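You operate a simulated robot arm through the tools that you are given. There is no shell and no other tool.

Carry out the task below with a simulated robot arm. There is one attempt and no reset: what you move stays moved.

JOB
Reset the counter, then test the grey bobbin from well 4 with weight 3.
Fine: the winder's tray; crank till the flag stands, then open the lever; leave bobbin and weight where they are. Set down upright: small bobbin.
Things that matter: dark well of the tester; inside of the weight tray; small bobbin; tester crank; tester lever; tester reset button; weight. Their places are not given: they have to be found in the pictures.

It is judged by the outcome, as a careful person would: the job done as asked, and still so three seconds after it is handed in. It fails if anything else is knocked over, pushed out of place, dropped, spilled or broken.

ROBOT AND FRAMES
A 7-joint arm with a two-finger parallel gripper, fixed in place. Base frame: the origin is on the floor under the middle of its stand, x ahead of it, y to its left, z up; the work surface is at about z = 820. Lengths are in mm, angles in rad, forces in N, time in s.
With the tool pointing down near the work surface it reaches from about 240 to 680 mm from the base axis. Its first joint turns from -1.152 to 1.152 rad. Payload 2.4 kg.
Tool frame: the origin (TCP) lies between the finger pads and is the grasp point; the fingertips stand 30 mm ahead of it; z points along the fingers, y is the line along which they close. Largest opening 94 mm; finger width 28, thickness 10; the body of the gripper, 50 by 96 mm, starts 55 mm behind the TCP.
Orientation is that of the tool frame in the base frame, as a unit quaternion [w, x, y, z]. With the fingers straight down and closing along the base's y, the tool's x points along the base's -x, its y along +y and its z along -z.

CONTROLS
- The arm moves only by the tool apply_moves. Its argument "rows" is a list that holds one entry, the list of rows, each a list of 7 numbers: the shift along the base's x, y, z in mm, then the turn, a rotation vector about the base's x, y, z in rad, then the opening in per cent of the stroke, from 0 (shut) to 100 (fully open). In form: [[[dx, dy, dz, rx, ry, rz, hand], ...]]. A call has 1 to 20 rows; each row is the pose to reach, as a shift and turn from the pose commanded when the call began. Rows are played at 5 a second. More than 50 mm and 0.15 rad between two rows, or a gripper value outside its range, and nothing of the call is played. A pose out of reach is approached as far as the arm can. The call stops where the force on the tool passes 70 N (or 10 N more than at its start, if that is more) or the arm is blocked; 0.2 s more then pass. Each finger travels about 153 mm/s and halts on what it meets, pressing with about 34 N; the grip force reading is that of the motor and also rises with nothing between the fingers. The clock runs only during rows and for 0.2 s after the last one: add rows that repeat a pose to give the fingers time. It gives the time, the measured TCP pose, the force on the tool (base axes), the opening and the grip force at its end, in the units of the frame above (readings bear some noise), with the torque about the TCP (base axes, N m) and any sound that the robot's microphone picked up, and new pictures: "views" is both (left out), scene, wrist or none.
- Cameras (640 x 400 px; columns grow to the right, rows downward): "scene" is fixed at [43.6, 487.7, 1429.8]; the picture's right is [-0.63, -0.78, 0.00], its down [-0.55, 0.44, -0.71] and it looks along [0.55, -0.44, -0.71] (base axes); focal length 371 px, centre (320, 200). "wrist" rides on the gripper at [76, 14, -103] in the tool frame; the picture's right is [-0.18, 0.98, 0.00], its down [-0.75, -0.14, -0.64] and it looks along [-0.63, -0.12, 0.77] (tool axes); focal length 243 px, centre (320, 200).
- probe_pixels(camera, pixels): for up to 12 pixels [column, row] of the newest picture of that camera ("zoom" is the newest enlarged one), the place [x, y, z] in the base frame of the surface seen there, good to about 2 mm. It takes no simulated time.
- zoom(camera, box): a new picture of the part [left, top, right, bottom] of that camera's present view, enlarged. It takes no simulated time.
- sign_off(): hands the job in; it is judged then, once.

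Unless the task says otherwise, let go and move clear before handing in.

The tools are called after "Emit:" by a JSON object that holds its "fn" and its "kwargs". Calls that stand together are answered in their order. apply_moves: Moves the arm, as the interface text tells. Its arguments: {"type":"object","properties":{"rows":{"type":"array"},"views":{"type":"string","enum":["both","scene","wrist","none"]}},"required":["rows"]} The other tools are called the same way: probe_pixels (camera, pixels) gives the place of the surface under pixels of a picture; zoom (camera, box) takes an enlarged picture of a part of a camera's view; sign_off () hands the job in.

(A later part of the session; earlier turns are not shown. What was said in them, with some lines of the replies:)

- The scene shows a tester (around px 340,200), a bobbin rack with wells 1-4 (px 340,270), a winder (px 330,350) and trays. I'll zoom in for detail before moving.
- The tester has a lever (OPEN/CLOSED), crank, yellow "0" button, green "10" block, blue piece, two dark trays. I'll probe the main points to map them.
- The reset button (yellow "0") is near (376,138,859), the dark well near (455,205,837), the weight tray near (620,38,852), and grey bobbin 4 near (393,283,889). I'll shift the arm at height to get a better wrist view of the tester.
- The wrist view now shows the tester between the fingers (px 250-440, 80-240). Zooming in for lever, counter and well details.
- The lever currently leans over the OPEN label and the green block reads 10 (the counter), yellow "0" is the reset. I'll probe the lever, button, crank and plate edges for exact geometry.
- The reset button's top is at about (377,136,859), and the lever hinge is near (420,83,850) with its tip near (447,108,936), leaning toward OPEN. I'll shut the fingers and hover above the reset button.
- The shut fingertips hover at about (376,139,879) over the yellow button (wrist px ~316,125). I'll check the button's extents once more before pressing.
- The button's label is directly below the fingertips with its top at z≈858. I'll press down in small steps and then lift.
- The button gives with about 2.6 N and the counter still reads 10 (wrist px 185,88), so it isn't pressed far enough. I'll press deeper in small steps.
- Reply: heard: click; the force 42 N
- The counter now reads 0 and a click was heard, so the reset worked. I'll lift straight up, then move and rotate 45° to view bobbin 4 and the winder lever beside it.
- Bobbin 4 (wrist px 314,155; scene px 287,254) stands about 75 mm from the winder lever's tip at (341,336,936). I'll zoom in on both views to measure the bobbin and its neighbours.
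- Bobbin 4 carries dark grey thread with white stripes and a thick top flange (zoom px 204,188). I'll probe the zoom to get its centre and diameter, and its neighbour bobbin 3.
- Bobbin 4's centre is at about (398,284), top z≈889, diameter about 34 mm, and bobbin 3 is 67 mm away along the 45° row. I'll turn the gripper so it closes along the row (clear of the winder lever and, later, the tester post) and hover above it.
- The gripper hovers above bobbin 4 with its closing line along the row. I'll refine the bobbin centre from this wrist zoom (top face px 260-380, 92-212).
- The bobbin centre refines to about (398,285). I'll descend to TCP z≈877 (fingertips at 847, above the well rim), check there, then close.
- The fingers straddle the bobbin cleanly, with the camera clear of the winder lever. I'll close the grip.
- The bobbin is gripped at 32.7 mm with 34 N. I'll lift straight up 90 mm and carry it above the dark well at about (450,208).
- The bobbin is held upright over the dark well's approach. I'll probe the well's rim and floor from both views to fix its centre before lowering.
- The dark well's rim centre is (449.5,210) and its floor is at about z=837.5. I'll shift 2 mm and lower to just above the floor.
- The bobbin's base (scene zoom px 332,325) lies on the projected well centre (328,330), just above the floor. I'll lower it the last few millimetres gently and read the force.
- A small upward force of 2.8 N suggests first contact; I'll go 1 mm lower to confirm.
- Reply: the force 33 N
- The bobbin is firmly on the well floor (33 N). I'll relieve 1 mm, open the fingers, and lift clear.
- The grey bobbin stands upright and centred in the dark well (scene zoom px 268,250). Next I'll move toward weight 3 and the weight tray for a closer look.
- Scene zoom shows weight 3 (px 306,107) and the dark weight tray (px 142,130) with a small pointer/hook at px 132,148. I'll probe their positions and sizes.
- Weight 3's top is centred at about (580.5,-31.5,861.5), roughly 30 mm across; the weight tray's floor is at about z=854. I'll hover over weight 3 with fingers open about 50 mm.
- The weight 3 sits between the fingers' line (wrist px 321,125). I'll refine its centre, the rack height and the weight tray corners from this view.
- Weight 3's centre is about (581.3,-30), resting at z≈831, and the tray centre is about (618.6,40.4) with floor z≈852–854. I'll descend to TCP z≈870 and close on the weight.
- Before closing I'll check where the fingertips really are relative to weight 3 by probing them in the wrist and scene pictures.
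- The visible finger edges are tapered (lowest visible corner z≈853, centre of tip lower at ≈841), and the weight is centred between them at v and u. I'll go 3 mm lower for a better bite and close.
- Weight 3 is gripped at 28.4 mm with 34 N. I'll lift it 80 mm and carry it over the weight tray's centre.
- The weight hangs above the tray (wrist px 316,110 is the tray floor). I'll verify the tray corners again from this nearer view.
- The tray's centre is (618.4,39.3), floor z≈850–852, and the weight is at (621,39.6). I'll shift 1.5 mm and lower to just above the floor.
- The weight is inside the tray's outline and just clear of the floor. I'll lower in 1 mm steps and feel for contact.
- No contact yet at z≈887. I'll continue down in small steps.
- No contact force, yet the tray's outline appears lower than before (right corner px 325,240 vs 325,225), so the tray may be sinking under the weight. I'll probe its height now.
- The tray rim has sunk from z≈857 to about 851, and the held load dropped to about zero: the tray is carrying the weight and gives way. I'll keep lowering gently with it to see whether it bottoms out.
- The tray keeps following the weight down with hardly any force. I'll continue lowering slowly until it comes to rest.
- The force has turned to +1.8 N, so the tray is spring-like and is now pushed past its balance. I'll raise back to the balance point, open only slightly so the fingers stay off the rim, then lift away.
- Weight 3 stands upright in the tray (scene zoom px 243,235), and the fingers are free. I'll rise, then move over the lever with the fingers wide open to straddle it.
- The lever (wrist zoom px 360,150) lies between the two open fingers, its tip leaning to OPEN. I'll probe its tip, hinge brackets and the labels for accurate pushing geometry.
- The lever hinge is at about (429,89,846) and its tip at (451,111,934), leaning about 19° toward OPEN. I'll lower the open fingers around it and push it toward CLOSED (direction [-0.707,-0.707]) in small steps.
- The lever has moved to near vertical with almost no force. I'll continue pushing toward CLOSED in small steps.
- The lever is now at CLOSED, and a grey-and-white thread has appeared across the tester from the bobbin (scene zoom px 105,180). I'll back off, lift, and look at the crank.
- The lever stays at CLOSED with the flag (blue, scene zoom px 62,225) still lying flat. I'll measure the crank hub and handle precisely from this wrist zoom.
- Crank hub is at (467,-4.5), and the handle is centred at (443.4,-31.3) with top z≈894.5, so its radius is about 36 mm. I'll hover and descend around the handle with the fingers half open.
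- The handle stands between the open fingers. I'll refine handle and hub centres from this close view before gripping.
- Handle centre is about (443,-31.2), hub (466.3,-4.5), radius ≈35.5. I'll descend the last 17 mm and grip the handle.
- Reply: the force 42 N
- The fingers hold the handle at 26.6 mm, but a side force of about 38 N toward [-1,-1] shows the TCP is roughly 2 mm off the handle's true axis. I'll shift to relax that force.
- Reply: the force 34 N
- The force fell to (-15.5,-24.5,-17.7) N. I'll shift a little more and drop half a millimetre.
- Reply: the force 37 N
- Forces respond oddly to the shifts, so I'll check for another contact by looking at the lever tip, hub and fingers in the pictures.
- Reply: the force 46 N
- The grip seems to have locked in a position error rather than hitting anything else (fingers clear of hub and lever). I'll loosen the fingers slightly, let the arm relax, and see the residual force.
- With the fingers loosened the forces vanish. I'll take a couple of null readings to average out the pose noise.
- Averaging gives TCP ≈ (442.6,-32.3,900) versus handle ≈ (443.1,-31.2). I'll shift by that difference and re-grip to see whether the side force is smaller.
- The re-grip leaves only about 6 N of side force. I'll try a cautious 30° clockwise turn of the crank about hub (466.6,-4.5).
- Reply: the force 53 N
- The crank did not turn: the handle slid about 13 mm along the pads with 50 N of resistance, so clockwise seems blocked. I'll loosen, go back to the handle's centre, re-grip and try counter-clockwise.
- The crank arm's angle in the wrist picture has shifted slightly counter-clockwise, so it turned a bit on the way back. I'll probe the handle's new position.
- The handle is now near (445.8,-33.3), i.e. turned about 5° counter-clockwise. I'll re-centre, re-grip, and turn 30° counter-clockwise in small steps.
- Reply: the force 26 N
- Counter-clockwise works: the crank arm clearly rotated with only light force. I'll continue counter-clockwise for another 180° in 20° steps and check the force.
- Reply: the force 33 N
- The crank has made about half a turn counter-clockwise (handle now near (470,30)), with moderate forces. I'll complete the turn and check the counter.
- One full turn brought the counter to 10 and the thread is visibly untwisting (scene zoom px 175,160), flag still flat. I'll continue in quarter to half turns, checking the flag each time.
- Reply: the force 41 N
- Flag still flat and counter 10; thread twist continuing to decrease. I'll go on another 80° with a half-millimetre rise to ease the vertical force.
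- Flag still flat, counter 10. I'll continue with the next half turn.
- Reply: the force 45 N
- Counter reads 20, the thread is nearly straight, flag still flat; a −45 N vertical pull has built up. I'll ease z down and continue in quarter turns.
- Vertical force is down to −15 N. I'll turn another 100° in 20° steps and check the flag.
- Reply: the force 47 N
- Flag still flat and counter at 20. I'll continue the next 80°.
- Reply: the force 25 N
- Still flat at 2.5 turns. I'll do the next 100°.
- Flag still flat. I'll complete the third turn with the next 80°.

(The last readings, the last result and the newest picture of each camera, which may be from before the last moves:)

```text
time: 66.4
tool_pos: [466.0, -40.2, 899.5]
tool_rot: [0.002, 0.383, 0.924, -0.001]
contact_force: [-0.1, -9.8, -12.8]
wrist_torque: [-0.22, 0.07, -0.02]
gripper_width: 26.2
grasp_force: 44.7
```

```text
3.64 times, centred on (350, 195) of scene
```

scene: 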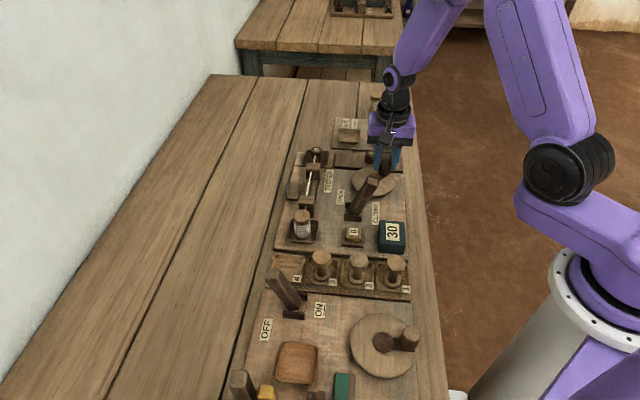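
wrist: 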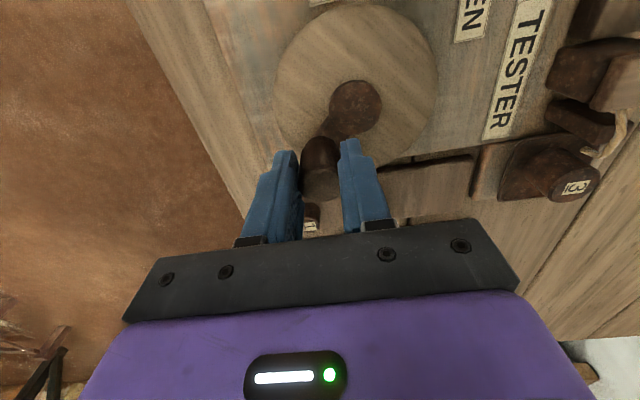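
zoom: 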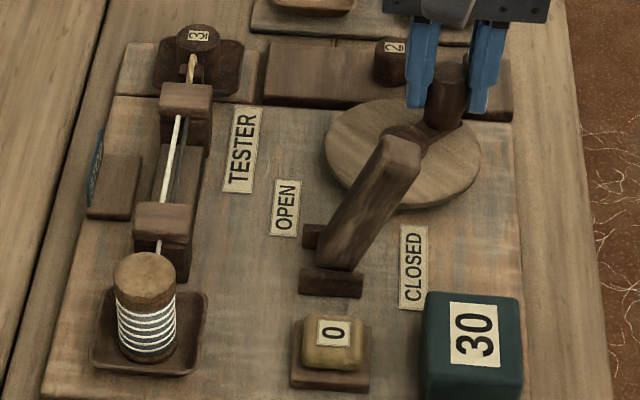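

The counter reads 30, the thread is straight and the blue flag now stands up edge-on (scene zoom px 95,168). I'll stop cranking, release the handle and lift straight up.

Emit:
{"fn": "apply_moves", "kwargs": {"rows": [[[0, 0, 0, 0, 0, 0, 34], [0, 0, 0, 0, 0, 0, 50], [0, 0, 0, 0, 0, 0, 52], [0, 0, 30, 0, 0, 0, 52], [0, 0, 70, 0, 0, 0, 52], [0, 0, 110, 0, 0, 0, 52], [0, 0, 110, 0, 0, 0, 52]]]}}

Emit:
{"fn": "zoom", "kwargs": {"camera": "scene", "box": [280, 140, 420, 250]}}

Emit:
{"fn": "zoom", "kwargs": {"camera": "scene", "box": [270, 140, 350, 190]}}

```text
time: 68.0
tool_pos: [463.2, -41.4, 1009.9]
tool_rot: [0.0, 0.383, 0.924, 0.0]
contact_force: [-0.4, -0.3, 0.5]
wrist_torque: [0.0, 0.0, 0.02]
gripper_width: 48.7
grasp_force: 0.1
```

scene: 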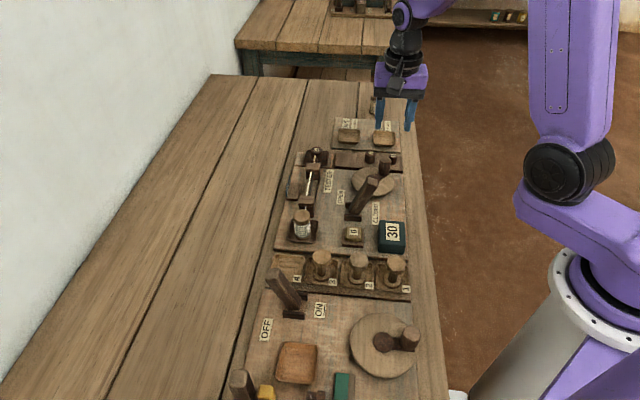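
wrist: 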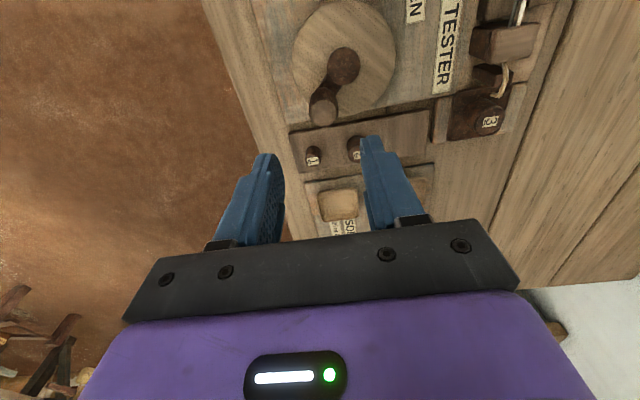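

```text
3.64 times, centred on (350, 195) of scene
```

zoom: 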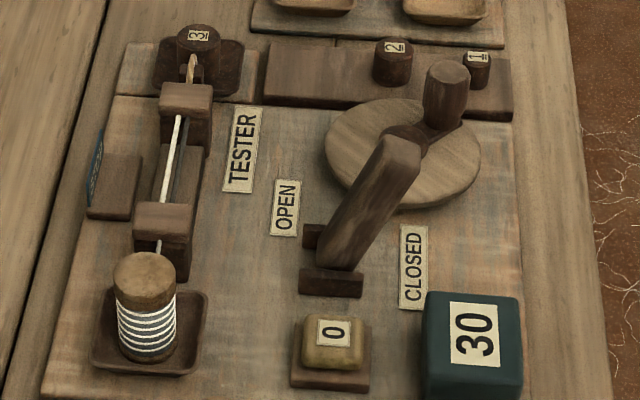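

```text
8.00 times, centred on (310, 165) of scene
```

zoom: 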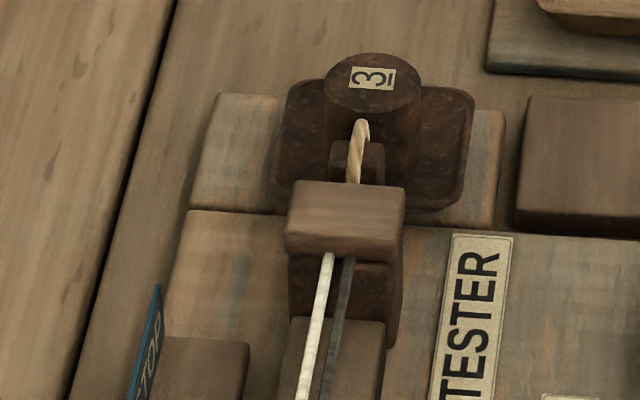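

The blue STOP flag is upright. Next I'll locate the closed lever's tip for pushing it back to OPEN.

Emit:
{"fn": "probe_pixels", "kwargs": {"camera": "scene", "pixels": [[370, 178], [367, 182], [376, 181], [373, 185], [365, 192], [358, 205], [353, 217], [371, 200]]}}

Emit:
{"fn": "zoom", "kwargs": {"camera": "scene", "box": [335, 165, 399, 225]}}

```text
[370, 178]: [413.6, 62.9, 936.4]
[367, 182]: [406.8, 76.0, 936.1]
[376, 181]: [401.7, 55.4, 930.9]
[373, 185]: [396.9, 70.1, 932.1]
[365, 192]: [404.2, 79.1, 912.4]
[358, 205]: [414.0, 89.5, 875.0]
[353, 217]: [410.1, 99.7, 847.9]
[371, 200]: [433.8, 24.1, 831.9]
```

```text
6.67 times, centred on (367, 195) of scene
```

zoom: 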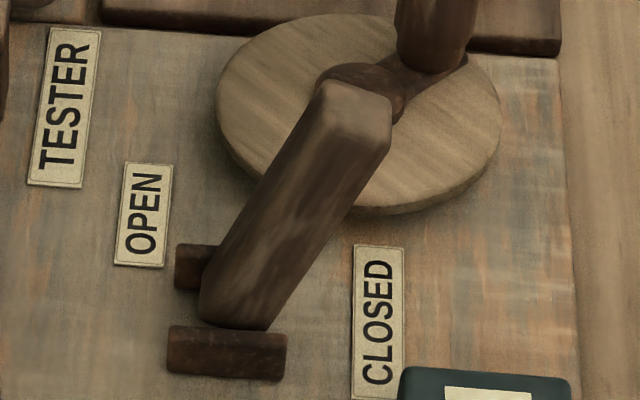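

The closed lever's tip is at about (405,66,934). I'll move above it with the fingers at 70 mm, then lower to straddle it.

Emit:
{"fn": "apply_moves", "kwargs": {"rows": [[[-17, 38, 0, 0, 0, 0, 75], [-34, 76, 0, 0, 0, 0, 75], [-51, 113.4, 0, 0, 0, 0, 75], [-51, 113.4, 0, 0, 0, 0, 75]]]}}

Emit:
{"fn": "zoom", "kwargs": {"camera": "wrist", "box": [200, 60, 440, 210]}}

```text
time: 69.0
tool_pos: [411.3, 71.5, 1010.4]
tool_rot: [0.0, 0.382, 0.924, -0.001]
contact_force: [0.2, -0.5, 0.7]
wrist_torque: [-0.01, 0.0, 0.01]
gripper_width: 70.7
grasp_force: 0.1
```

scene: 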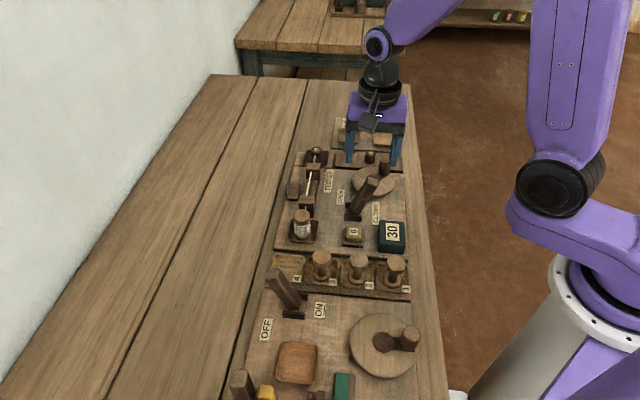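
wrist: 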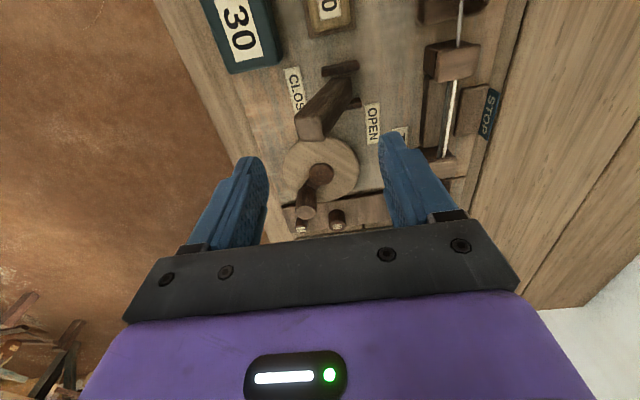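

```text
2.67 times, centred on (320, 135) of wrist
```

zoom: 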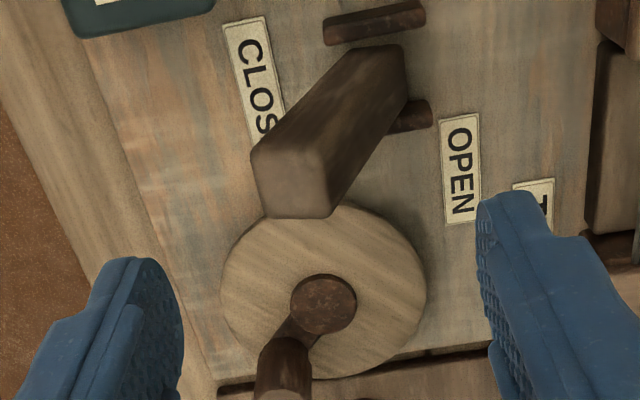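

The lever tip (wrist zoom px 295,175) lies between the fingers and the STOP flag is up. I'll lower to z≈930 and push toward OPEN in small steps.

Emit:
{"fn": "apply_moves", "kwargs": {"rows": [[[0, 0, -30, 0, 0, 0, 75], [0, 0, -60, 0, 0, 0, 75], [0, 0, -80, 0, 0, 0, 75], [4, 4, -80, 0, 0, 0, 75], [8, 8, -80, 0, 0, 0, 75], [12, 12, -80, 0, 0, 0, 75], [16, 16, -80, 0, 0, 0, 75], [20, 20, -80, 0, 0, 0, 75], [24, 24, -80, 0, 0, 0, 75]]]}}

Emit:
{"fn": "zoom", "kwargs": {"camera": "scene", "box": [290, 140, 410, 225]}}

```text
time: 71.0
tool_pos: [436.3, 97.4, 929.3]
tool_rot: [0.0, 0.383, 0.924, 0.0]
contact_force: [-0.6, -0.7, 0.6]
wrist_torque: [0.01, -0.03, -0.01]
gripper_width: 70.8
grasp_force: 0.4
```

scene: 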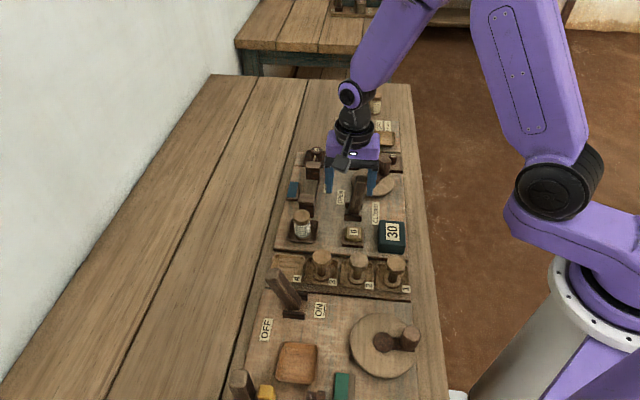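
wrist: 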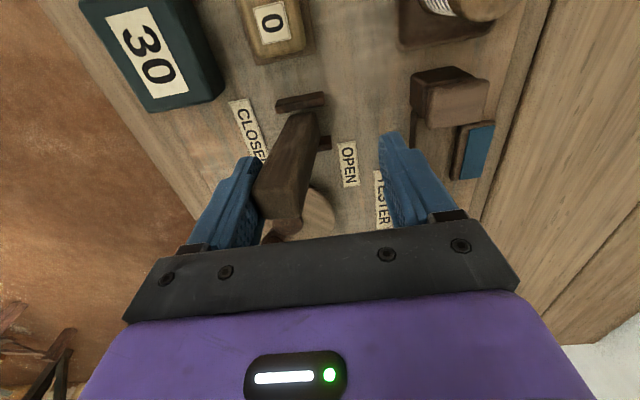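

```text
4.71 times, centred on (350, 182) of scene
```

zoom: 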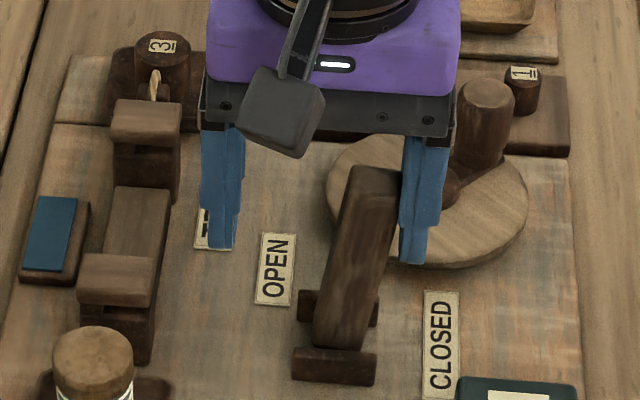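

The lever is leaving CLOSED; thread released and flag has lain down again as expected, with the counter kept at 30. I'll keep pushing toward OPEN.

Emit:
{"fn": "apply_moves", "kwargs": {"rows": [[[4, 4, 0, 0, 0, 0, 75], [8, 8, 0, 0, 0, 0, 75], [12, 12, 0, 0, 0, 0, 75], [15, 15, 0, 0, 0, 0, 75], [18, 18, 0, 0, 0, 0, 75], [20, 20, 0, 0, 0, 0, 75]]]}}

Emit:
{"fn": "zoom", "kwargs": {"camera": "scene", "box": [290, 140, 410, 225]}}

```text
time: 72.4
tool_pos: [455.3, 118.0, 929.0]
tool_rot: [0.0, 0.383, 0.924, 0.0]
contact_force: [0.4, 1.1, 0.0]
wrist_torque: [0.01, 0.02, -0.05]
gripper_width: 70.7
grasp_force: 0.1
```

scene: 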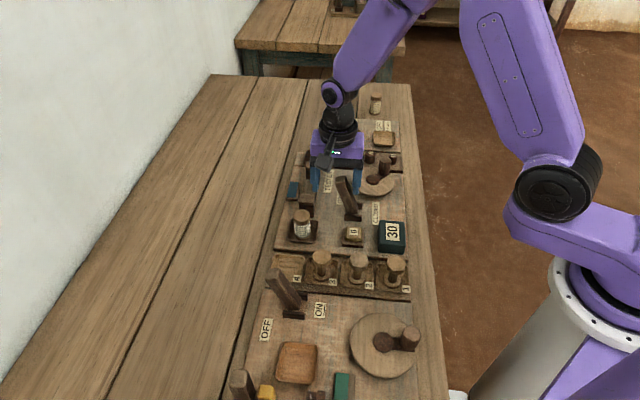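
wrist: 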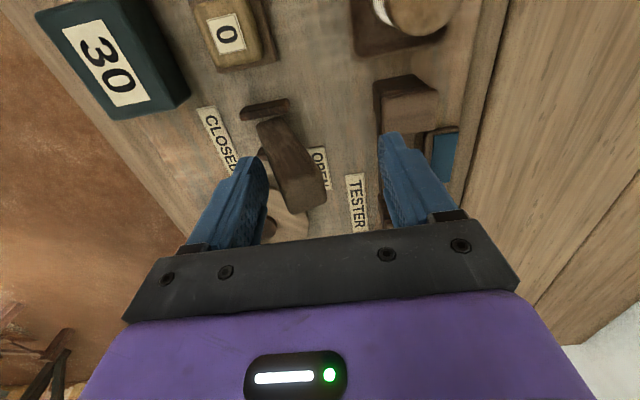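

```text
4.71 times, centred on (350, 182) of scene
```

zoom: 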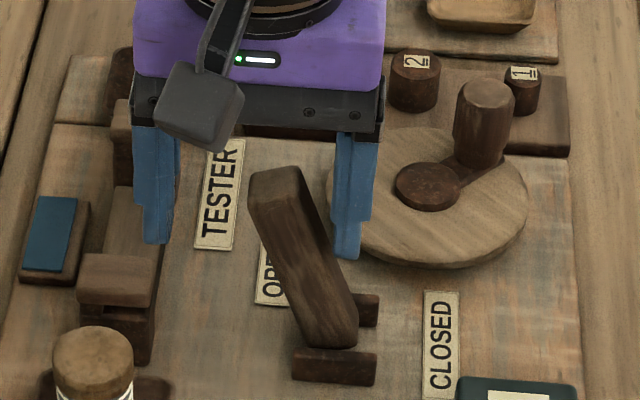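

The lever has snapped fully to OPEN (tip at scene px ≈340,179, same as at the start) and contact forces are nil. I'll lift straight up and retreat clear, then inspect everything.

Emit:
{"fn": "apply_moves", "kwargs": {"rows": [[[0, 0, 30, 0, 0, 0, 75], [0, 0, 70, 0, 0, 0, 75], [0, 0, 110, 0, 0, 0, 75], [0, 0, 150, 0, 0, 0, 75], [-30, -35, 150, 0, 0, 0, 75], [-60, -70, 150, 0, 0, 0, 75], [-90, -105, 150, 0, 0, 0, 75], [-120, -140, 150, 0, 0, 0, 75], [-120, -140, 150, 0, 0, 0, 75]]]}}

Emit:
{"fn": "zoom", "kwargs": {"camera": "scene", "box": [270, 130, 430, 250]}}

Emit:
{"fn": "zoom", "kwargs": {"camera": "scene", "box": [270, 135, 350, 185]}}

Emit:
{"fn": "zoom", "kwargs": {"camera": "scene", "box": [220, 230, 450, 400]}}

```text
time: 74.4
tool_pos: [334.6, -19.5, 1077.9]
tool_rot: [0.0, 0.383, 0.924, -0.001]
contact_force: [0.1, -0.3, -0.1]
wrist_torque: [0.01, -0.02, -0.01]
gripper_width: 70.7
grasp_force: 0.0
```

scene: 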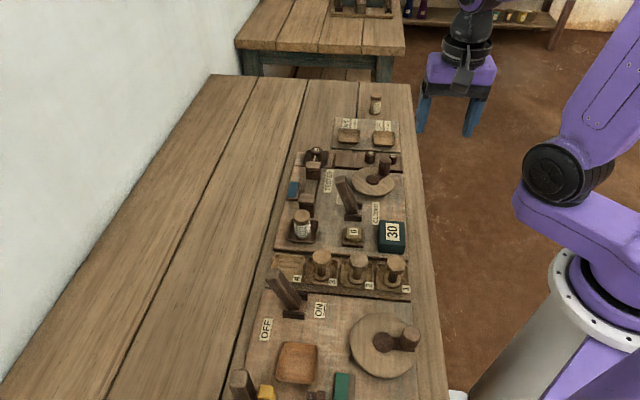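
wrist: 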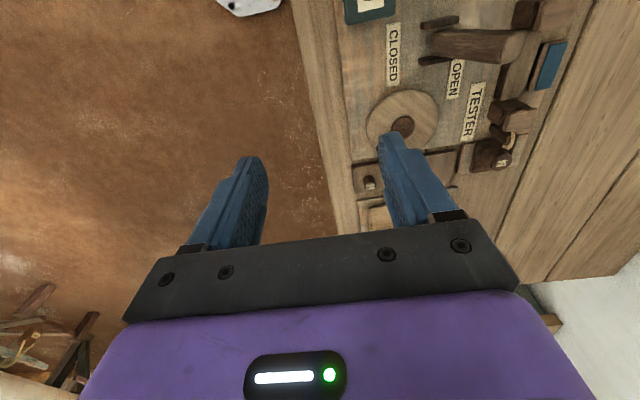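

```text
3.33 times, centred on (350, 190) of scene
```

zoom: 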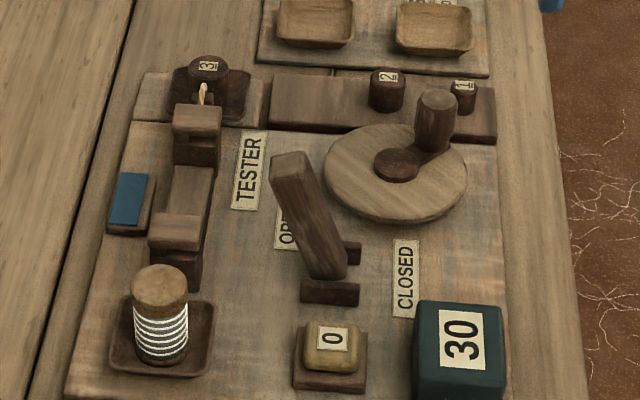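

```text
8.00 times, centred on (310, 160) of scene
```

zoom: 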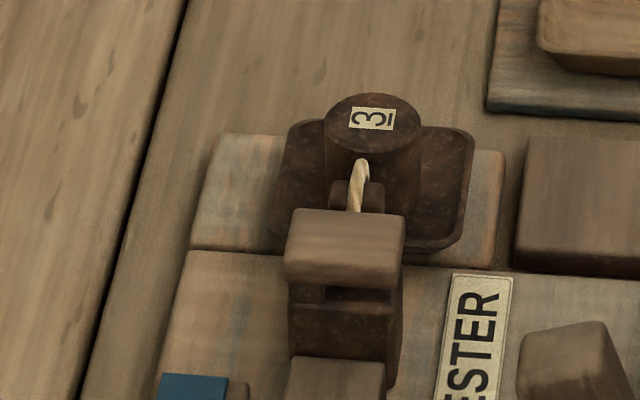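

```text
2.35 times, centred on (335, 315) of scene
```

zoom: 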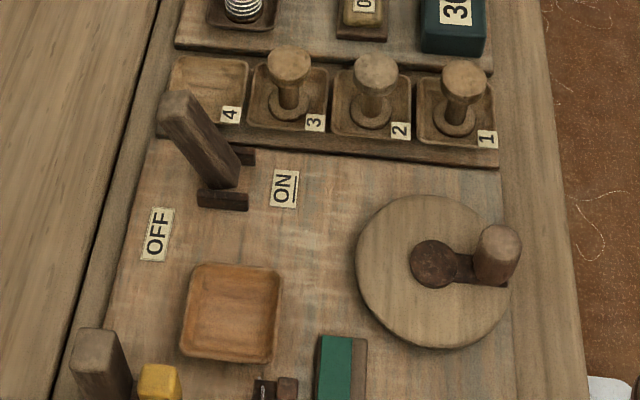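

Everything matches the job. The counter reads 30 after the reset and test, and the lever is back at OPEN (zoom px 305,215). The grey bobbin is upright in the dark well (zoom px 160,310), and weight 3 is standing in the weight tray (zoom px 372,150). The other parts look undisturbed and the arm is clear, so I'm handing the job in.

Emit:
{"fn": "sign_off", "kwargs": {}}

```text
The job is handed in.
```

I reset the tester's counter and ran the test on the grey bobbin from well 4 with weight 3. The job is handed in.

- **Result:** the STOP flag stood after three turns of the crank, with the counter at 30. The crank only turns counter-clockwise; my first try clockwise did not move it.
- **Lever:** I closed it for the test and opened it once the flag stood. Opening it let the flag drop flat again; the counter stayed at 30.
- **Bobbin and weight:** the bobbin is upright in the tester's dark well and weight 3 is in the weight tray, both left there as asked.
- **Winder's tray:** I read "Fine: the winder's tray" as permission to use it, and did not need to. I took "leave bobbin and weight where they are" to mean nothing goes there.

In the last pictures nothing else had been knocked over or moved, and the arm was clear.
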